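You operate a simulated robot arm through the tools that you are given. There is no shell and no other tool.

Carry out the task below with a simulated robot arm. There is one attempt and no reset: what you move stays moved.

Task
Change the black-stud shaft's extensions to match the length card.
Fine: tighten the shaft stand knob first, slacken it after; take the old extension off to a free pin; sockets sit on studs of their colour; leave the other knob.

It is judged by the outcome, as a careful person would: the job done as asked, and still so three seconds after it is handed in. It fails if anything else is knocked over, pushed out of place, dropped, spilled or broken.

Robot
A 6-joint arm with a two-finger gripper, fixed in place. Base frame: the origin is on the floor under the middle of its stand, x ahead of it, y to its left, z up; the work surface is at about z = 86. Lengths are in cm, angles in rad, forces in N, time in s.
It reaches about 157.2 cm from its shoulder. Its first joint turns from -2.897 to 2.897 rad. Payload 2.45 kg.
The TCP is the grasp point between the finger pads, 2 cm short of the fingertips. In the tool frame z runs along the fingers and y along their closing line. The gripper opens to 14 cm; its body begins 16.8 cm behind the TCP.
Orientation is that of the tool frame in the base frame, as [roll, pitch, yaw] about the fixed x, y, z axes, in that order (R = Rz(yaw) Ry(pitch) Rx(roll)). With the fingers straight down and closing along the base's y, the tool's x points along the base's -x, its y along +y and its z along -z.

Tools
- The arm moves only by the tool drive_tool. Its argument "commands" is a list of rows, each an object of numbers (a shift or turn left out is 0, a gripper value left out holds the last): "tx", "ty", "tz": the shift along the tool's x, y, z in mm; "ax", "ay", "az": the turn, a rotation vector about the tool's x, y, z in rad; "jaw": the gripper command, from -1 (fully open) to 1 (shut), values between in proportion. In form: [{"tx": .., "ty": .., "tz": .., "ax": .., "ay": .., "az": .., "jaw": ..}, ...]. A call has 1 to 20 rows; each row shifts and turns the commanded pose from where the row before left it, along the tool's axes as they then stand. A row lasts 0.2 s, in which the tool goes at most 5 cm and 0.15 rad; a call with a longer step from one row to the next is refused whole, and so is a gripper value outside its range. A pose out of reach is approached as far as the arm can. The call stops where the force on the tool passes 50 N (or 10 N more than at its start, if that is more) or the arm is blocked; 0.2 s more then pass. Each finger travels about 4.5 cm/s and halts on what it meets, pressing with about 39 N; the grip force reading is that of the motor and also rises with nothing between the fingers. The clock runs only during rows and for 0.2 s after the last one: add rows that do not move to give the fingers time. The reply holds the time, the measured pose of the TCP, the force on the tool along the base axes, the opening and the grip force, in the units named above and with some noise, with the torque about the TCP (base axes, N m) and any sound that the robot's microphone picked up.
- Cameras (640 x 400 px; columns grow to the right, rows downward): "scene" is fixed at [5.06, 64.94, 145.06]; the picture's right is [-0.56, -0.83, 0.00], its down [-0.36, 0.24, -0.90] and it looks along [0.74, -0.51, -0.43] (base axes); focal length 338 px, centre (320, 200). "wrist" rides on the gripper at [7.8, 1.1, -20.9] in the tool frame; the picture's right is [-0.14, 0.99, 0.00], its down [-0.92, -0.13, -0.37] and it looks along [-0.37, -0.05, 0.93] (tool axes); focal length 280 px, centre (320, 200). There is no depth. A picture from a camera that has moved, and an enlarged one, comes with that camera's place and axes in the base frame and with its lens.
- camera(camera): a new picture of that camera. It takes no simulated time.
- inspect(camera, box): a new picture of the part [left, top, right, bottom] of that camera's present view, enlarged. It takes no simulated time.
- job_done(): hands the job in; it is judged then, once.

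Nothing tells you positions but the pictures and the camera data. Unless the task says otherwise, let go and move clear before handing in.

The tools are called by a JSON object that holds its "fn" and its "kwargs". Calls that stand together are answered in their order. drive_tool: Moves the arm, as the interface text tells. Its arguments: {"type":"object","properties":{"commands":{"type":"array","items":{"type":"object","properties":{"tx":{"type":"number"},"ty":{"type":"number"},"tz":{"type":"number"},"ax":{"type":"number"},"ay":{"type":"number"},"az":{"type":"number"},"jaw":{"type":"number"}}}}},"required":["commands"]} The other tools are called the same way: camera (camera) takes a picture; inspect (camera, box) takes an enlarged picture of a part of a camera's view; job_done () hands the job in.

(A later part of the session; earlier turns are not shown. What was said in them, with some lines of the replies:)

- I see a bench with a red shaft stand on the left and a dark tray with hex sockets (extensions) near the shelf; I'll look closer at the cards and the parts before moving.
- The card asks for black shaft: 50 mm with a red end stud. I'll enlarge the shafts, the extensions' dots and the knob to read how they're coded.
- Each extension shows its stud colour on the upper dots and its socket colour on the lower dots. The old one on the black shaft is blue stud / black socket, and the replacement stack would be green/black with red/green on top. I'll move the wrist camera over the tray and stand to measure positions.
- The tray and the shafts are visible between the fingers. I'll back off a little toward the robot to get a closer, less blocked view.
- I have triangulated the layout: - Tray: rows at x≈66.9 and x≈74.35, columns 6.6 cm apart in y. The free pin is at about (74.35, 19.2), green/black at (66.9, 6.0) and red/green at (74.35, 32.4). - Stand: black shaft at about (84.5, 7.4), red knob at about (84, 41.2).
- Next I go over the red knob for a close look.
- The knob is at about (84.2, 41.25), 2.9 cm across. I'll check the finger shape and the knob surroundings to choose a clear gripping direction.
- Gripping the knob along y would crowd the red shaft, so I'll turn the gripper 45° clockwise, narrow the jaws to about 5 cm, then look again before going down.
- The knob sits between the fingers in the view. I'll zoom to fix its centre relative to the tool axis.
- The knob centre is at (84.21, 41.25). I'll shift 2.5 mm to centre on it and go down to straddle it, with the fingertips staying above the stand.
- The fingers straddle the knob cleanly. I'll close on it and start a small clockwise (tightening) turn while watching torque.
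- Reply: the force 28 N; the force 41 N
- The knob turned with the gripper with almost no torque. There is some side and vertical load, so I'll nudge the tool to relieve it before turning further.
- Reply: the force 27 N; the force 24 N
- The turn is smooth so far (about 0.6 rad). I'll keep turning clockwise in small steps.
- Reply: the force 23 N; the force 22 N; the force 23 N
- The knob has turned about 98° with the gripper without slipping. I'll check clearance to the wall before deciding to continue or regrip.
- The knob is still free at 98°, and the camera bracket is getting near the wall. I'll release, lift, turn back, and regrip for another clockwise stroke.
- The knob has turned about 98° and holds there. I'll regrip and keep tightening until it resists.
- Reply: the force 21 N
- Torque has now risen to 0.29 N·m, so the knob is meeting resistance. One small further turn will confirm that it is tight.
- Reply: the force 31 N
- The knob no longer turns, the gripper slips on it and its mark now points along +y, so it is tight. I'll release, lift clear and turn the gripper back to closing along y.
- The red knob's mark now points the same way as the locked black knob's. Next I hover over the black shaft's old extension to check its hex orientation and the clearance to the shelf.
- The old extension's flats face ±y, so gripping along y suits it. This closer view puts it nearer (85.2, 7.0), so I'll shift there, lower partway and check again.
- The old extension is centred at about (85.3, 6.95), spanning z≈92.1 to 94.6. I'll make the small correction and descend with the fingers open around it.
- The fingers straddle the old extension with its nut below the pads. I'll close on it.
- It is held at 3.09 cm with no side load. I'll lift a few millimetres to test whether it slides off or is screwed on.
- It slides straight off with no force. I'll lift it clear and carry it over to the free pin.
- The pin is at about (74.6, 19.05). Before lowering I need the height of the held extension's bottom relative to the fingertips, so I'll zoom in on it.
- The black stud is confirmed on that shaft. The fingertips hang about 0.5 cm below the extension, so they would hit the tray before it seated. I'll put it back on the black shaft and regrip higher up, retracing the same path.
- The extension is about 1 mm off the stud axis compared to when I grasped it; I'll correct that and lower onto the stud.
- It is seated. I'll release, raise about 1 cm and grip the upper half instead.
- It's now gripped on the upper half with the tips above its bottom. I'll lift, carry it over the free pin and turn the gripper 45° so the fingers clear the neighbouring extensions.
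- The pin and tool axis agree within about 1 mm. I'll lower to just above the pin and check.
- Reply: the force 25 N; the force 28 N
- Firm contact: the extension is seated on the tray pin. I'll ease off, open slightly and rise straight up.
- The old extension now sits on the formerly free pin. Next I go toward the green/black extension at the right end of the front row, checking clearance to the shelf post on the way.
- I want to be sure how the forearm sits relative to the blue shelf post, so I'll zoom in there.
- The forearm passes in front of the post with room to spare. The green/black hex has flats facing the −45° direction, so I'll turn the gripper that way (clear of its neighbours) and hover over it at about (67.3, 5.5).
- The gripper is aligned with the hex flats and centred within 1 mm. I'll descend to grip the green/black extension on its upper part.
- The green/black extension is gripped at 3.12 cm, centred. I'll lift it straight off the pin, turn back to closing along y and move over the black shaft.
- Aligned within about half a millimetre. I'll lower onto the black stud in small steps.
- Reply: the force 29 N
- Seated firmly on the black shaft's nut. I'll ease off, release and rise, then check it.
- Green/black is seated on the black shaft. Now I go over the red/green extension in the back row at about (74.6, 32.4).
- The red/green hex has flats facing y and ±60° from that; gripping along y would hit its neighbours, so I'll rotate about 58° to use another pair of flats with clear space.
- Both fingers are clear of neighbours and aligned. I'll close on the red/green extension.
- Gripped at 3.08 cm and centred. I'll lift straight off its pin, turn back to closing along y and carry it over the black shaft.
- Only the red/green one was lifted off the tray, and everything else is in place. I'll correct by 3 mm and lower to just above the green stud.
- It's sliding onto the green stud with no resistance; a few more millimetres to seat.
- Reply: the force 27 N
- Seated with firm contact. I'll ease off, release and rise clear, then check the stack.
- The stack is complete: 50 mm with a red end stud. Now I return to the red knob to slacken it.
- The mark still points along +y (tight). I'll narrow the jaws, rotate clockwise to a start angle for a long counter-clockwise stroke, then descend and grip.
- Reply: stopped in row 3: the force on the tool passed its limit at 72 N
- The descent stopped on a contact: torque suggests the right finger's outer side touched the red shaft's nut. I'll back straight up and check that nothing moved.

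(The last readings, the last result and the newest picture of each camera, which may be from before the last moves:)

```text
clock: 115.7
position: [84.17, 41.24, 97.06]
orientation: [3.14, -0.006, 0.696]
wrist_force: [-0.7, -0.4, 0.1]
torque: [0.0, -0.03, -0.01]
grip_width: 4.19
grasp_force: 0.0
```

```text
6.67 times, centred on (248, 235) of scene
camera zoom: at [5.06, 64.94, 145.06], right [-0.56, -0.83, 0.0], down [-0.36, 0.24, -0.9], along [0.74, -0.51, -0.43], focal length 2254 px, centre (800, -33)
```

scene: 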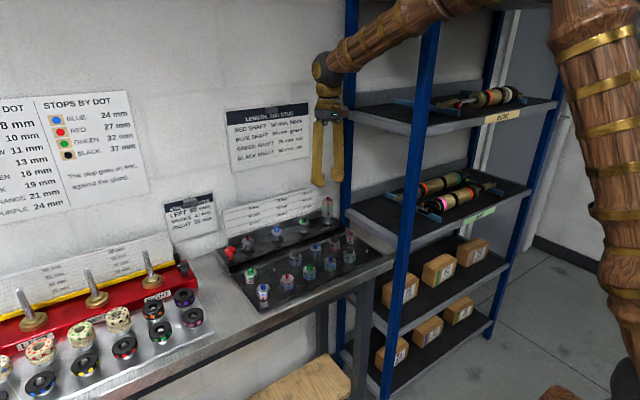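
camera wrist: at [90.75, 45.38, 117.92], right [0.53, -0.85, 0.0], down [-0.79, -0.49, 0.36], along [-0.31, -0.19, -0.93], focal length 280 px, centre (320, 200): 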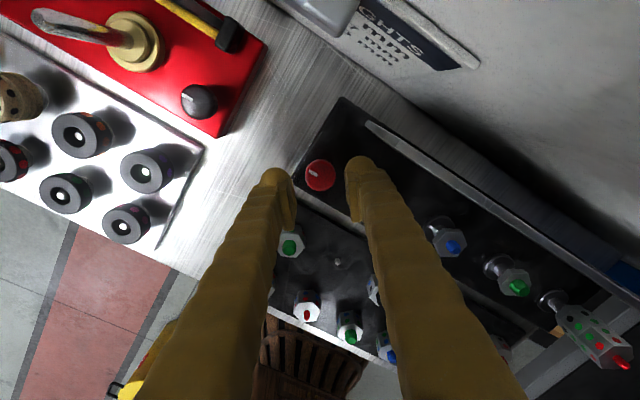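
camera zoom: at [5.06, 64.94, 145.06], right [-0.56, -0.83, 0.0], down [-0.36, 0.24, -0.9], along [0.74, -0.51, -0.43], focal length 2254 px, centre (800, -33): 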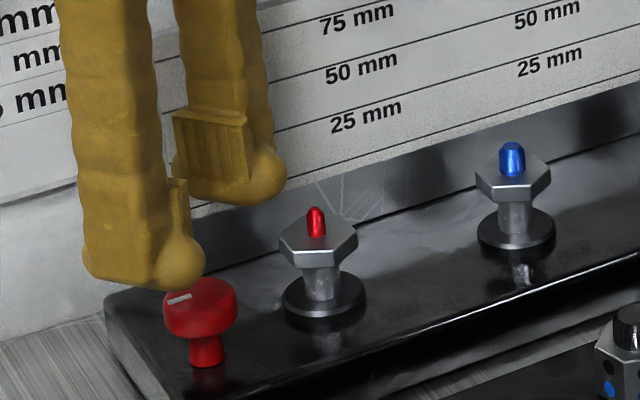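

The red shaft is undisturbed. I'll use a safer angle range instead, gripping with the fingers toward +x,+y and −x,−y, and do several shorter counter-clockwise strokes.

{"fn": "drive_tool", "kwargs": {"commands": [{"jaw": 0.6}, {}, {}, {"az": -0.1494}, {"az": -0.1494}, {"az": -0.1494}, {"az": -0.1494}, {"az": -0.1494}, {"az": -0.1494}, {"az": -0.1494}, {"jaw": 0.44}, {}, {}]}}

{"fn": "inspect", "kwargs": {"camera": "wrist", "box": [240, 120, 400, 220]}}

{"fn": "inspect", "kwargs": {"camera": "scene", "box": [180, 190, 308, 270]}}

```text
clock: 118.5
position: [84.28, 41.38, 97.01]
orientation: [3.136, -0.002, 1.743]
wrist_force: [-0.5, -0.1, -0.6]
torque: [0.01, -0.01, -0.01]
grip_width: 3.89
grasp_force: 0.0
```

```text
4.00 times, centred on (320, 170) of wrist
camera zoom: at [83.97, 49.09, 117.86], right [1.0, 0.03, 0.01], down [0.03, -0.93, 0.37], along [0.02, -0.37, -0.93], focal length 1122 px, centre (320, 320)
```

zoom: 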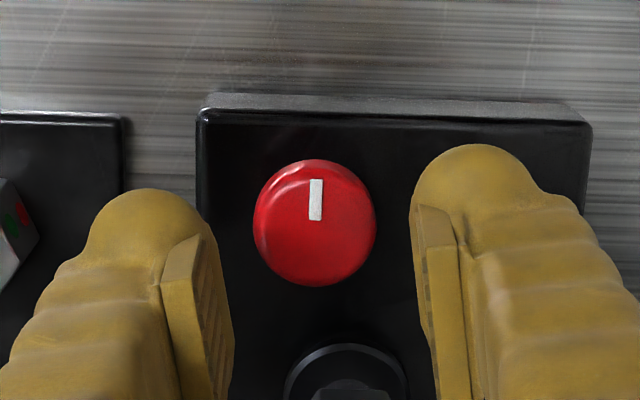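

```text
5.00 times, centred on (244, 230) of scene
camera zoom: at [5.06, 64.94, 145.06], right [-0.56, -0.83, 0.0], down [-0.36, 0.24, -0.9], along [0.74, -0.51, -0.43], focal length 1690 px, centre (700, 50)
```

zoom: 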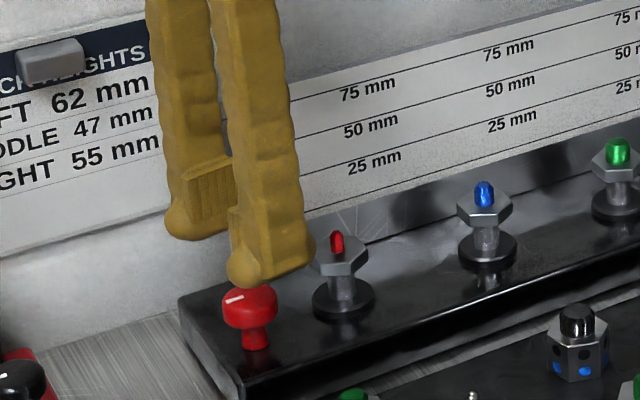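

{"fn": "drive_tool", "kwargs": {"commands": [{"ax": 0.0055}, {"tz": 20}, {"tz": 18}, {}]}}

{"fn": "inspect", "kwargs": {"camera": "wrist", "box": [240, 130, 400, 230]}}

```text
clock: 119.5
position: [84.21, 41.53, 93.15]
orientation: [-3.142, -0.003, 1.741]
wrist_force: [0.2, -0.1, 0.2]
torque: [0.01, 0.02, 0.02]
grip_width: 3.91
grasp_force: 0.1
```

```text
4.00 times, centred on (320, 180) of wrist
camera zoom: at [84.01, 49.24, 114.0], right [1.0, 0.03, 0.0], down [0.03, -0.93, 0.37], along [0.01, -0.37, -0.93], focal length 1122 px, centre (320, 280)
```

zoom: 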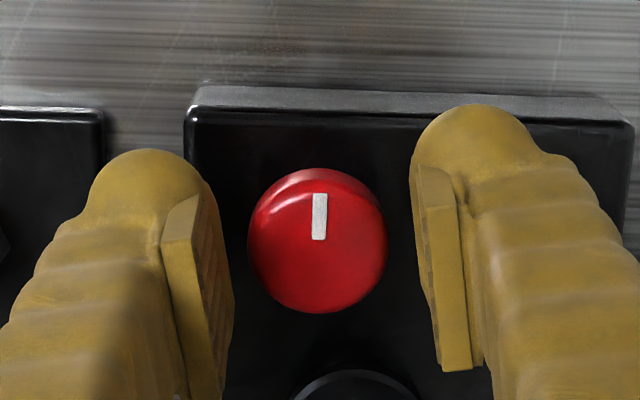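

{"fn": "drive_tool", "kwargs": {"commands": [{"tx": -0.9, "ty": -0.8}, {"tz": 8}, {"tz": 7}, {}, {"jaw": 1}, {}, {}, {}]}}

{"fn": "inspect", "kwargs": {"camera": "wrist", "box": [240, 140, 400, 240]}}

```text
clock: 121.3
position: [84.2, 41.14, 91.59]
orientation: [-3.141, -0.001, 1.741]
wrist_force: [-10.4, -2.7, -0.4]
torque: [0.0, 0.07, 0.0]
grip_width: 2.51
grasp_force: 44.6
```

```text
4.00 times, centred on (320, 190) of wrist
camera zoom: at [84.01, 49.04, 112.48], right [1.0, 0.03, 0.0], down [0.03, -0.93, 0.37], along [0.01, -0.37, -0.93], focal length 1122 px, centre (320, 240)
```

zoom: 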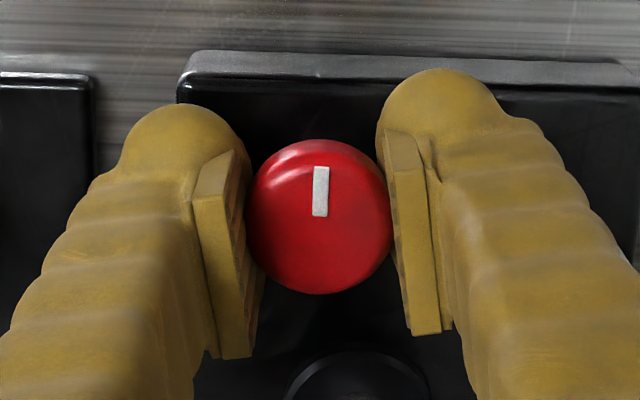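

Gripped cleanly. Now I turn counter-clockwise to slacken.

{"fn": "drive_tool", "kwargs": {"commands": [{"az": -0.08}, {"az": -0.08}, {"az": -0.08}, {"az": -0.08}, {}]}}

{"fn": "inspect", "kwargs": {"camera": "wrist", "box": [240, 140, 400, 240]}}

```text
clock: 122.5
position: [84.29, 41.24, 91.58]
orientation: [-3.141, 0.0, 2.061]
wrist_force: [-9.8, -3.4, -0.5]
torque: [0.0, 0.03, 0.02]
grip_width: 2.52
grasp_force: 45.0
```

```text
4.00 times, centred on (320, 190) of wrist
camera zoom: at [81.55, 48.56, 112.49], right [0.94, 0.35, 0.0], down [0.32, -0.87, 0.37], along [0.13, -0.34, -0.93], focal length 1122 px, centre (320, 240)
```

zoom: 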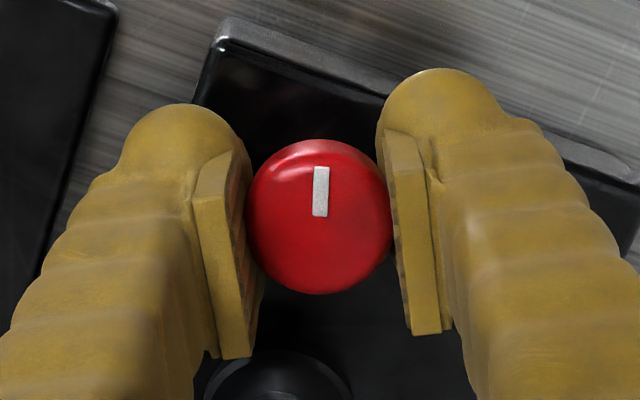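

{"fn": "drive_tool", "kwargs": {"commands": [{"az": -0.09}, {"az": -0.09}, {"az": -0.09}, {"az": -0.09}, {"az": -0.09}, {"az": -0.08}, {}]}}

{"fn": "inspect", "kwargs": {"camera": "wrist", "box": [200, 120, 440, 270]}}

{"fn": "inspect", "kwargs": {"camera": "scene", "box": [180, 205, 308, 285]}}

```text
clock: 124.1
position: [84.29, 41.27, 91.58]
orientation: [3.138, 0.0, 2.594]
wrist_force: [-4.4, 15.5, -1.7]
torque: [0.08, 0.06, 0.0]
grip_width: 2.52
grasp_force: 44.7
```

```text
2.67 times, centred on (320, 195) of wrist
camera zoom: at [78.2, 46.17, 112.5], right [0.63, 0.77, 0.0], down [0.72, -0.59, 0.37], along [0.29, -0.23, -0.93], focal length 748 px, centre (320, 213)
```

zoom: 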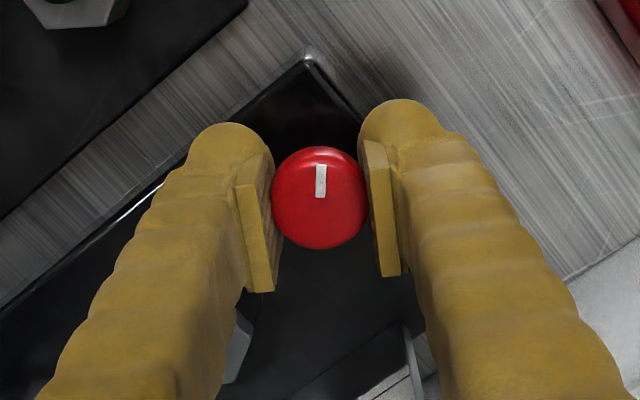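

```text
5.00 times, centred on (244, 245) of scene
camera zoom: at [5.06, 64.94, 145.06], right [-0.56, -0.83, 0.0], down [-0.36, 0.24, -0.9], along [0.74, -0.51, -0.43], focal length 1690 px, centre (700, -25)
```

zoom: 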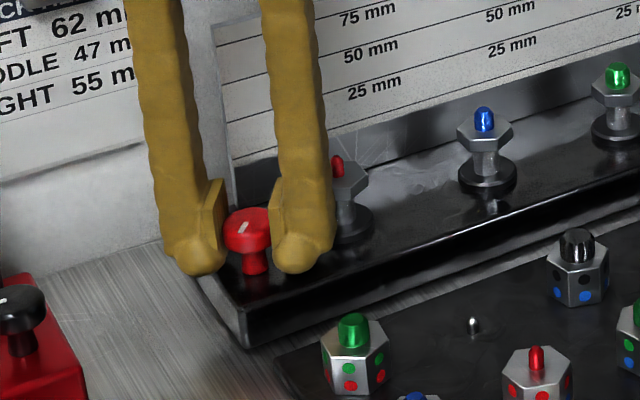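

The knob has come back about 49° so far. I'll release, lift, rotate clockwise again and take a second stroke.

{"fn": "drive_tool", "kwargs": {"commands": [{"jaw": 0.47}, {}, {}, {"tz": -20}, {"tz": -25}, {"az": 0.142}, {"az": 0.142}, {"az": 0.142}, {"az": 0.142}, {"az": 0.142}, {"az": 0.142}, {"tz": 20}, {}, {}]}}

{"fn": "inspect", "kwargs": {"camera": "wrist", "box": [240, 130, 400, 230]}}

```text
clock: 127.1
position: [84.2, 41.26, 93.93]
orientation: [-3.14, -0.004, 1.74]
wrist_force: [0.5, -0.1, -0.3]
torque: [-0.01, 0.03, -0.01]
grip_width: 3.71
grasp_force: 0.1
```

```text
4.00 times, centred on (320, 180) of wrist
camera zoom: at [84.01, 49.09, 114.89], right [1.0, 0.03, 0.0], down [0.03, -0.93, 0.37], along [0.01, -0.37, -0.93], focal length 1122 px, centre (320, 280)
```

zoom: 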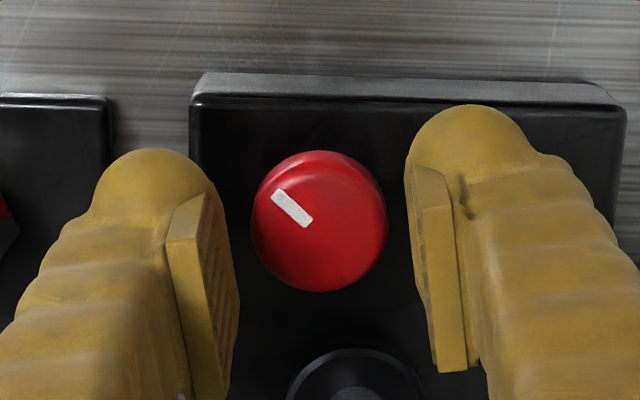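

{"fn": "drive_tool", "kwargs": {"commands": [{"ty": -0.5, "tx": 0.4}, {"tz": 12}, {"tz": 11.5}, {}, {"jaw": 1}, {}, {}, {}, {"az": -0.08}, {"az": -0.08}, {"az": -0.08}, {"az": -0.08}, {}]}}

{"fn": "drive_tool", "kwargs": {"commands": [{"az": -0.09}, {"az": -0.09}, {"az": -0.09}, {"az": -0.09}, {"az": -0.09}, {"az": -0.08}, {}]}}

{"fn": "inspect", "kwargs": {"camera": "wrist", "box": [240, 140, 400, 240]}}

```text
clock: 129.9
position: [84.08, 41.21, 91.69]
orientation: [3.141, -0.001, 2.061]
wrist_force: [22.2, 20.2, -24.2]
torque: [0.11, -0.04, 0.02]
grip_width: 2.58
grasp_force: 44.7
```

```text
clock: 131.5
position: [84.15, 41.29, 91.75]
orientation: [3.14, -0.003, 2.591]
wrist_force: [4.7, 29.9, -21.0]
torque: [0.09, 0.06, 0.02]
grip_width: 2.58
grasp_force: 45.0
```

```text
4.00 times, centred on (320, 190) of wrist
camera zoom: at [78.15, 46.23, 112.63], right [0.64, 0.77, 0.0], down [0.72, -0.59, 0.37], along [0.28, -0.23, -0.93], focal length 1122 px, centre (320, 240)
```

zoom: 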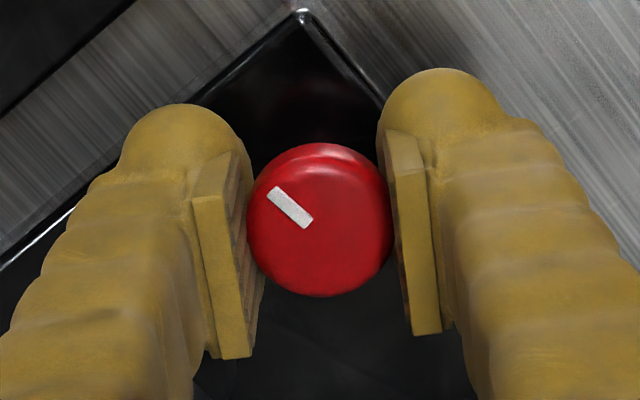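

About 97° back now. One more stroke should bring it to its original slack position.

{"fn": "drive_tool", "kwargs": {"commands": [{"jaw": 0.47}, {}, {}, {"tz": -20}, {"tz": -25}, {"az": 0.142}, {"az": 0.142}, {"az": 0.142}, {"az": 0.142}, {"az": 0.142}, {"az": 0.142}, {"tz": 20}, {}, {}]}}

{"fn": "inspect", "kwargs": {"camera": "wrist", "box": [240, 130, 400, 230]}}

```text
clock: 134.5
position: [84.27, 41.14, 94.17]
orientation: [-3.14, -0.001, 1.737]
wrist_force: [-0.6, -0.2, 0.0]
torque: [0.04, -0.01, 0.02]
grip_width: 3.7
grasp_force: 0.1
```

```text
4.00 times, centred on (320, 180) of wrist
camera zoom: at [84.12, 48.95, 115.1], right [1.0, 0.03, 0.0], down [0.03, -0.93, 0.37], along [0.01, -0.37, -0.93], focal length 1122 px, centre (320, 280)
```

zoom: 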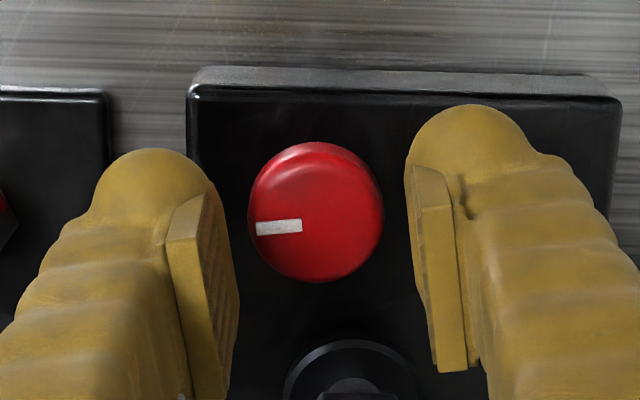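

{"fn": "drive_tool", "kwargs": {"commands": [{"tx": 1.9, "ty": -0.8}, {"tz": 14}, {"tz": 12}, {}, {"jaw": 1}, {}, {}, {}]}}

{"fn": "drive_tool", "kwargs": {"commands": [{"az": -0.08}, {"az": -0.08}, {"az": -0.08}, {"az": -0.08}, {"az": -0.08}, {}]}}

{"fn": "drive_tool", "kwargs": {"commands": [{"az": -0.07}, {"az": -0.07}, {"az": -0.07}, {}]}}

{"fn": "inspect", "kwargs": {"camera": "wrist", "box": [240, 140, 400, 240]}}

```text
clock: 136.3
position: [84.14, 41.54, 91.57]
orientation: [3.139, -0.002, 1.738]
wrist_force: [35.4, 9.5, -6.9]
torque: [0.06, -0.09, 0.11]
grip_width: 2.54
grasp_force: 44.9
```

```text
clock: 137.7
position: [84.04, 41.49, 91.61]
orientation: [3.14, -0.002, 2.139]
wrist_force: [29.1, 20.4, 1.8]
torque: [0.16, -0.11, 0.05]
grip_width: 2.57
grasp_force: 44.9
```

```text
clock: 138.7
position: [83.97, 41.41, 91.68]
orientation: [-3.141, -0.002, 2.348]
wrist_force: [14.4, 23.1, -1.3]
torque: [0.13, 0.04, 0.07]
grip_width: 2.54
grasp_force: 44.9
```

```text
4.00 times, centred on (320, 190) of wrist
camera zoom: at [79.4, 47.71, 112.54], right [0.8, 0.6, 0.0], down [0.55, -0.75, 0.37], along [0.22, -0.29, -0.93], focal length 1122 px, centre (320, 240)
```

zoom: 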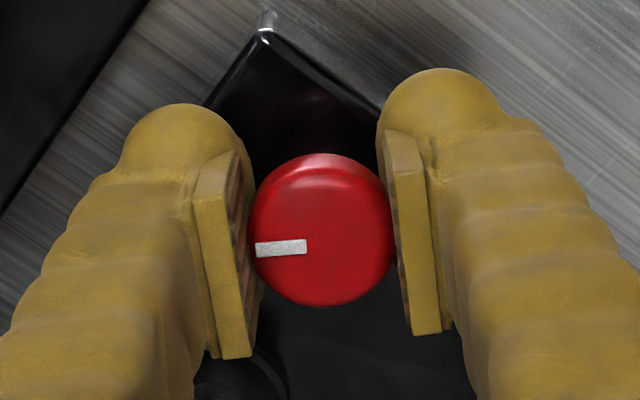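

The mark is back to (slightly past) its original slack direction and there is no resistance. I'll release and lift clear to check.

{"fn": "drive_tool", "kwargs": {"commands": [{"jaw": 0.45}, {}, {}, {"tz": -15}, {"tz": -25}, {"tz": -50}, {}, {}]}}

{"fn": "inspect", "kwargs": {"camera": "wrist", "box": [256, 120, 384, 200]}}

{"fn": "inspect", "kwargs": {"camera": "scene", "box": [215, 230, 279, 270]}}

```text
clock: 140.5
position: [84.1, 41.34, 100.52]
orientation: [3.14, -0.001, 2.349]
wrist_force: [0.4, 0.7, 0.5]
torque: [0.04, -0.02, 0.01]
grip_width: 3.83
grasp_force: 0.0
```

```text
5.00 times, centred on (320, 160) of wrist
camera zoom: at [79.48, 47.67, 121.34], right [0.8, 0.6, 0.0], down [0.55, -0.75, 0.37], along [0.22, -0.29, -0.93], focal length 1402 px, centre (320, 400)
```

zoom: 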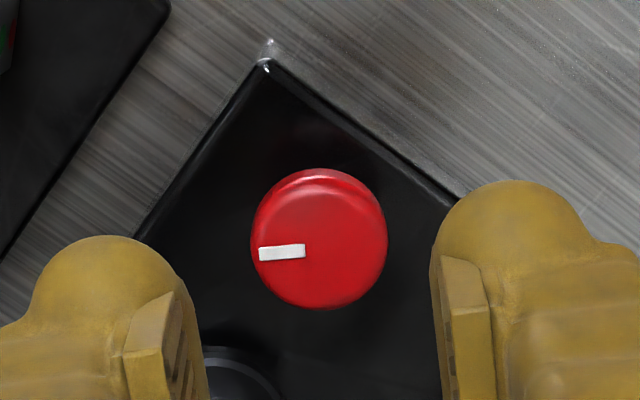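

```text
10.00 times, centred on (247, 250) of scene
camera zoom: at [5.06, 64.94, 145.06], right [-0.56, -0.83, 0.0], down [-0.36, 0.24, -0.9], along [0.74, -0.51, -0.43], focal length 3381 px, centre (1050, -300)
```

zoom: 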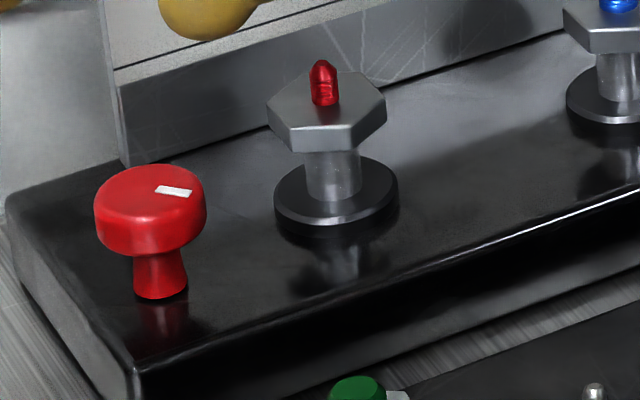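

The knob is slack again, just past its original mark. I'll retreat to a clear pose and do a final check of everything.

{"fn": "drive_tool", "kwargs": {"commands": [{"tz": -40}, {"tz": -40}, {"az": -0.132}, {"az": -0.132}, {"az": -0.132}, {"az": -0.132}, {"az": -0.132}, {"az": -0.132}, {"tx": 45}, {"tx": 45}, {"tx": 40, "tz": -30}, {"tz": -40}, {}, {}]}}

{"fn": "camera", "kwargs": {"camera": "scene"}}

{"fn": "inspect", "kwargs": {"camera": "scene", "box": [210, 180, 400, 310]}}

{"fn": "camera", "kwargs": {"camera": "wrist"}}

{"fn": "inspect", "kwargs": {"camera": "scene", "box": [296, 185, 360, 225]}}

{"fn": "inspect", "kwargs": {"camera": "scene", "box": [0, 230, 220, 368]}}

```text
clock: 143.5
position: [71.19, 41.16, 115.64]
orientation: [3.14, -0.001, 3.139]
wrist_force: [0.9, -0.3, 0.7]
torque: [-0.01, 0.0, 0.02]
grip_width: 3.85
grasp_force: 0.0
```

```text
taken
```

scene: 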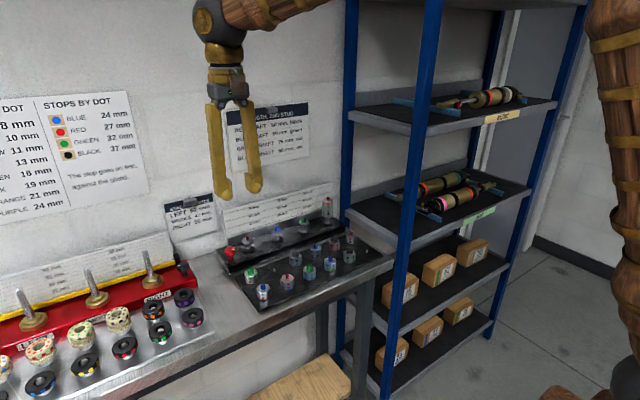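

```text
3.08 times, centred on (305, 245) of scene
camera zoom: at [5.06, 64.94, 145.06], right [-0.56, -0.83, 0.0], down [-0.36, 0.24, -0.9], along [0.74, -0.51, -0.43], focal length 1040 px, centre (366, 62)
```

zoom: 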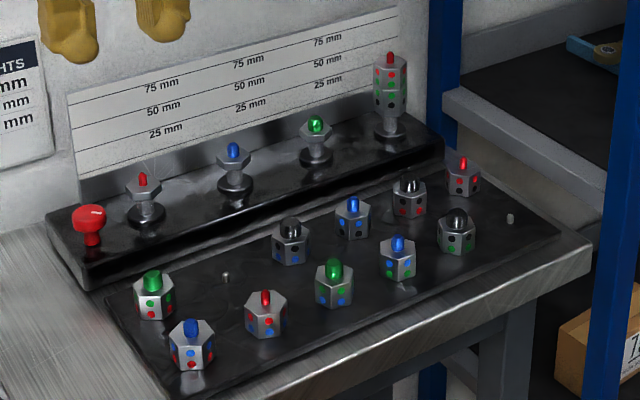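

```text
taken
camera wrist: at [63.37, 42.34, 136.62], right [0.14, 0.99, 0.0], down [0.92, -0.13, 0.37], along [0.36, -0.05, -0.93], focal length 280 px, centre (320, 200)
```

wrist: 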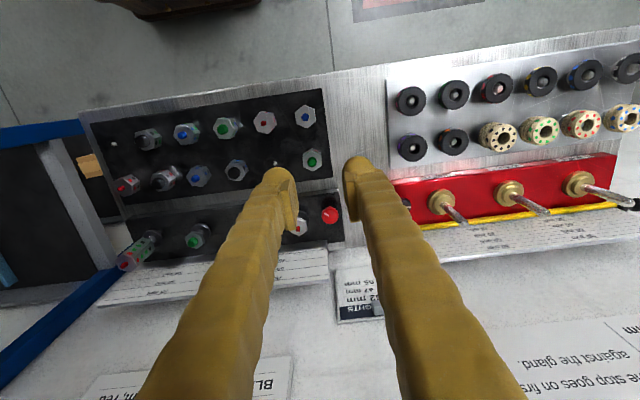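

```text
10.00 times, centred on (328, 205) of scene
camera zoom: at [5.06, 64.94, 145.06], right [-0.56, -0.83, 0.0], down [-0.36, 0.24, -0.9], along [0.74, -0.51, -0.43], focal length 3381 px, centre (240, 150)
```

zoom: 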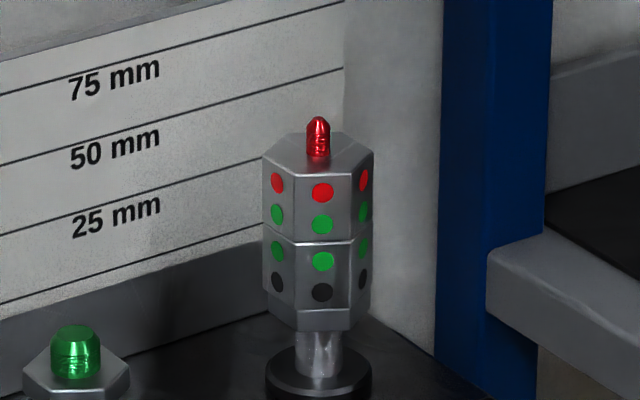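

```text
2.90 times, centred on (110, 299) of scene
camera zoom: at [5.06, 64.94, 145.06], right [-0.56, -0.83, 0.0], down [-0.36, 0.24, -0.9], along [0.74, -0.51, -0.43], focal length 980 px, centre (929, -87)
```

zoom: 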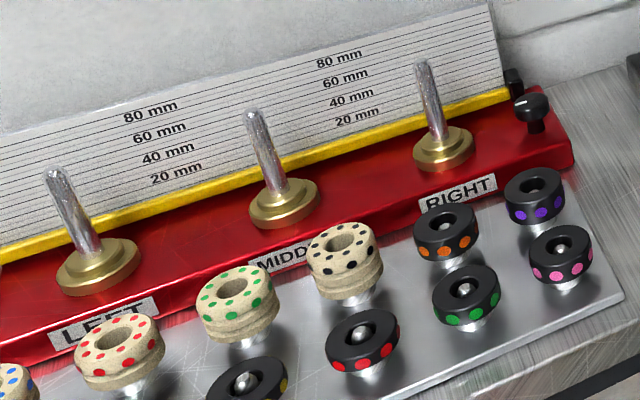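

Everything checks out:
- **Black shaft:** it carries green/black with red/green on top, which makes 50 mm with a red end stud.
- **Old extension:** the blue/black one is on the tray pin that was free.
- **Knobs:** the red knob is slack again and the black knob is untouched.

Nothing else moved and the arm is clear, so I'm handing in.

{"fn": "job_done", "kwargs": {}}

```text
The job is handed in.
```

The black-stud shaft now matches the length card at 50 mm with a red end stud, and I have handed the job in.

- **New stack:** the green-stud, black-socket extension sits on the black shaft. The red-stud, green-socket one sits on top of it.
- **Old extension:** the blue-stud, black-socket one came off and is on the tray pin that was free.
- **Shaft stand knob:** I tightened it to its stop before changing anything. Afterwards I slackened it to slightly past where it started.
- **Other knob:** I did not touch it.

**One contact:** on the way down to slacken the knob, the gripper hit something at about 72 N, most likely the red shaft's nut. I backed off at once, and the pictures afterwards showed the red shaft upright and in place. In the final check nothing else was out of place, and the arm was clear.
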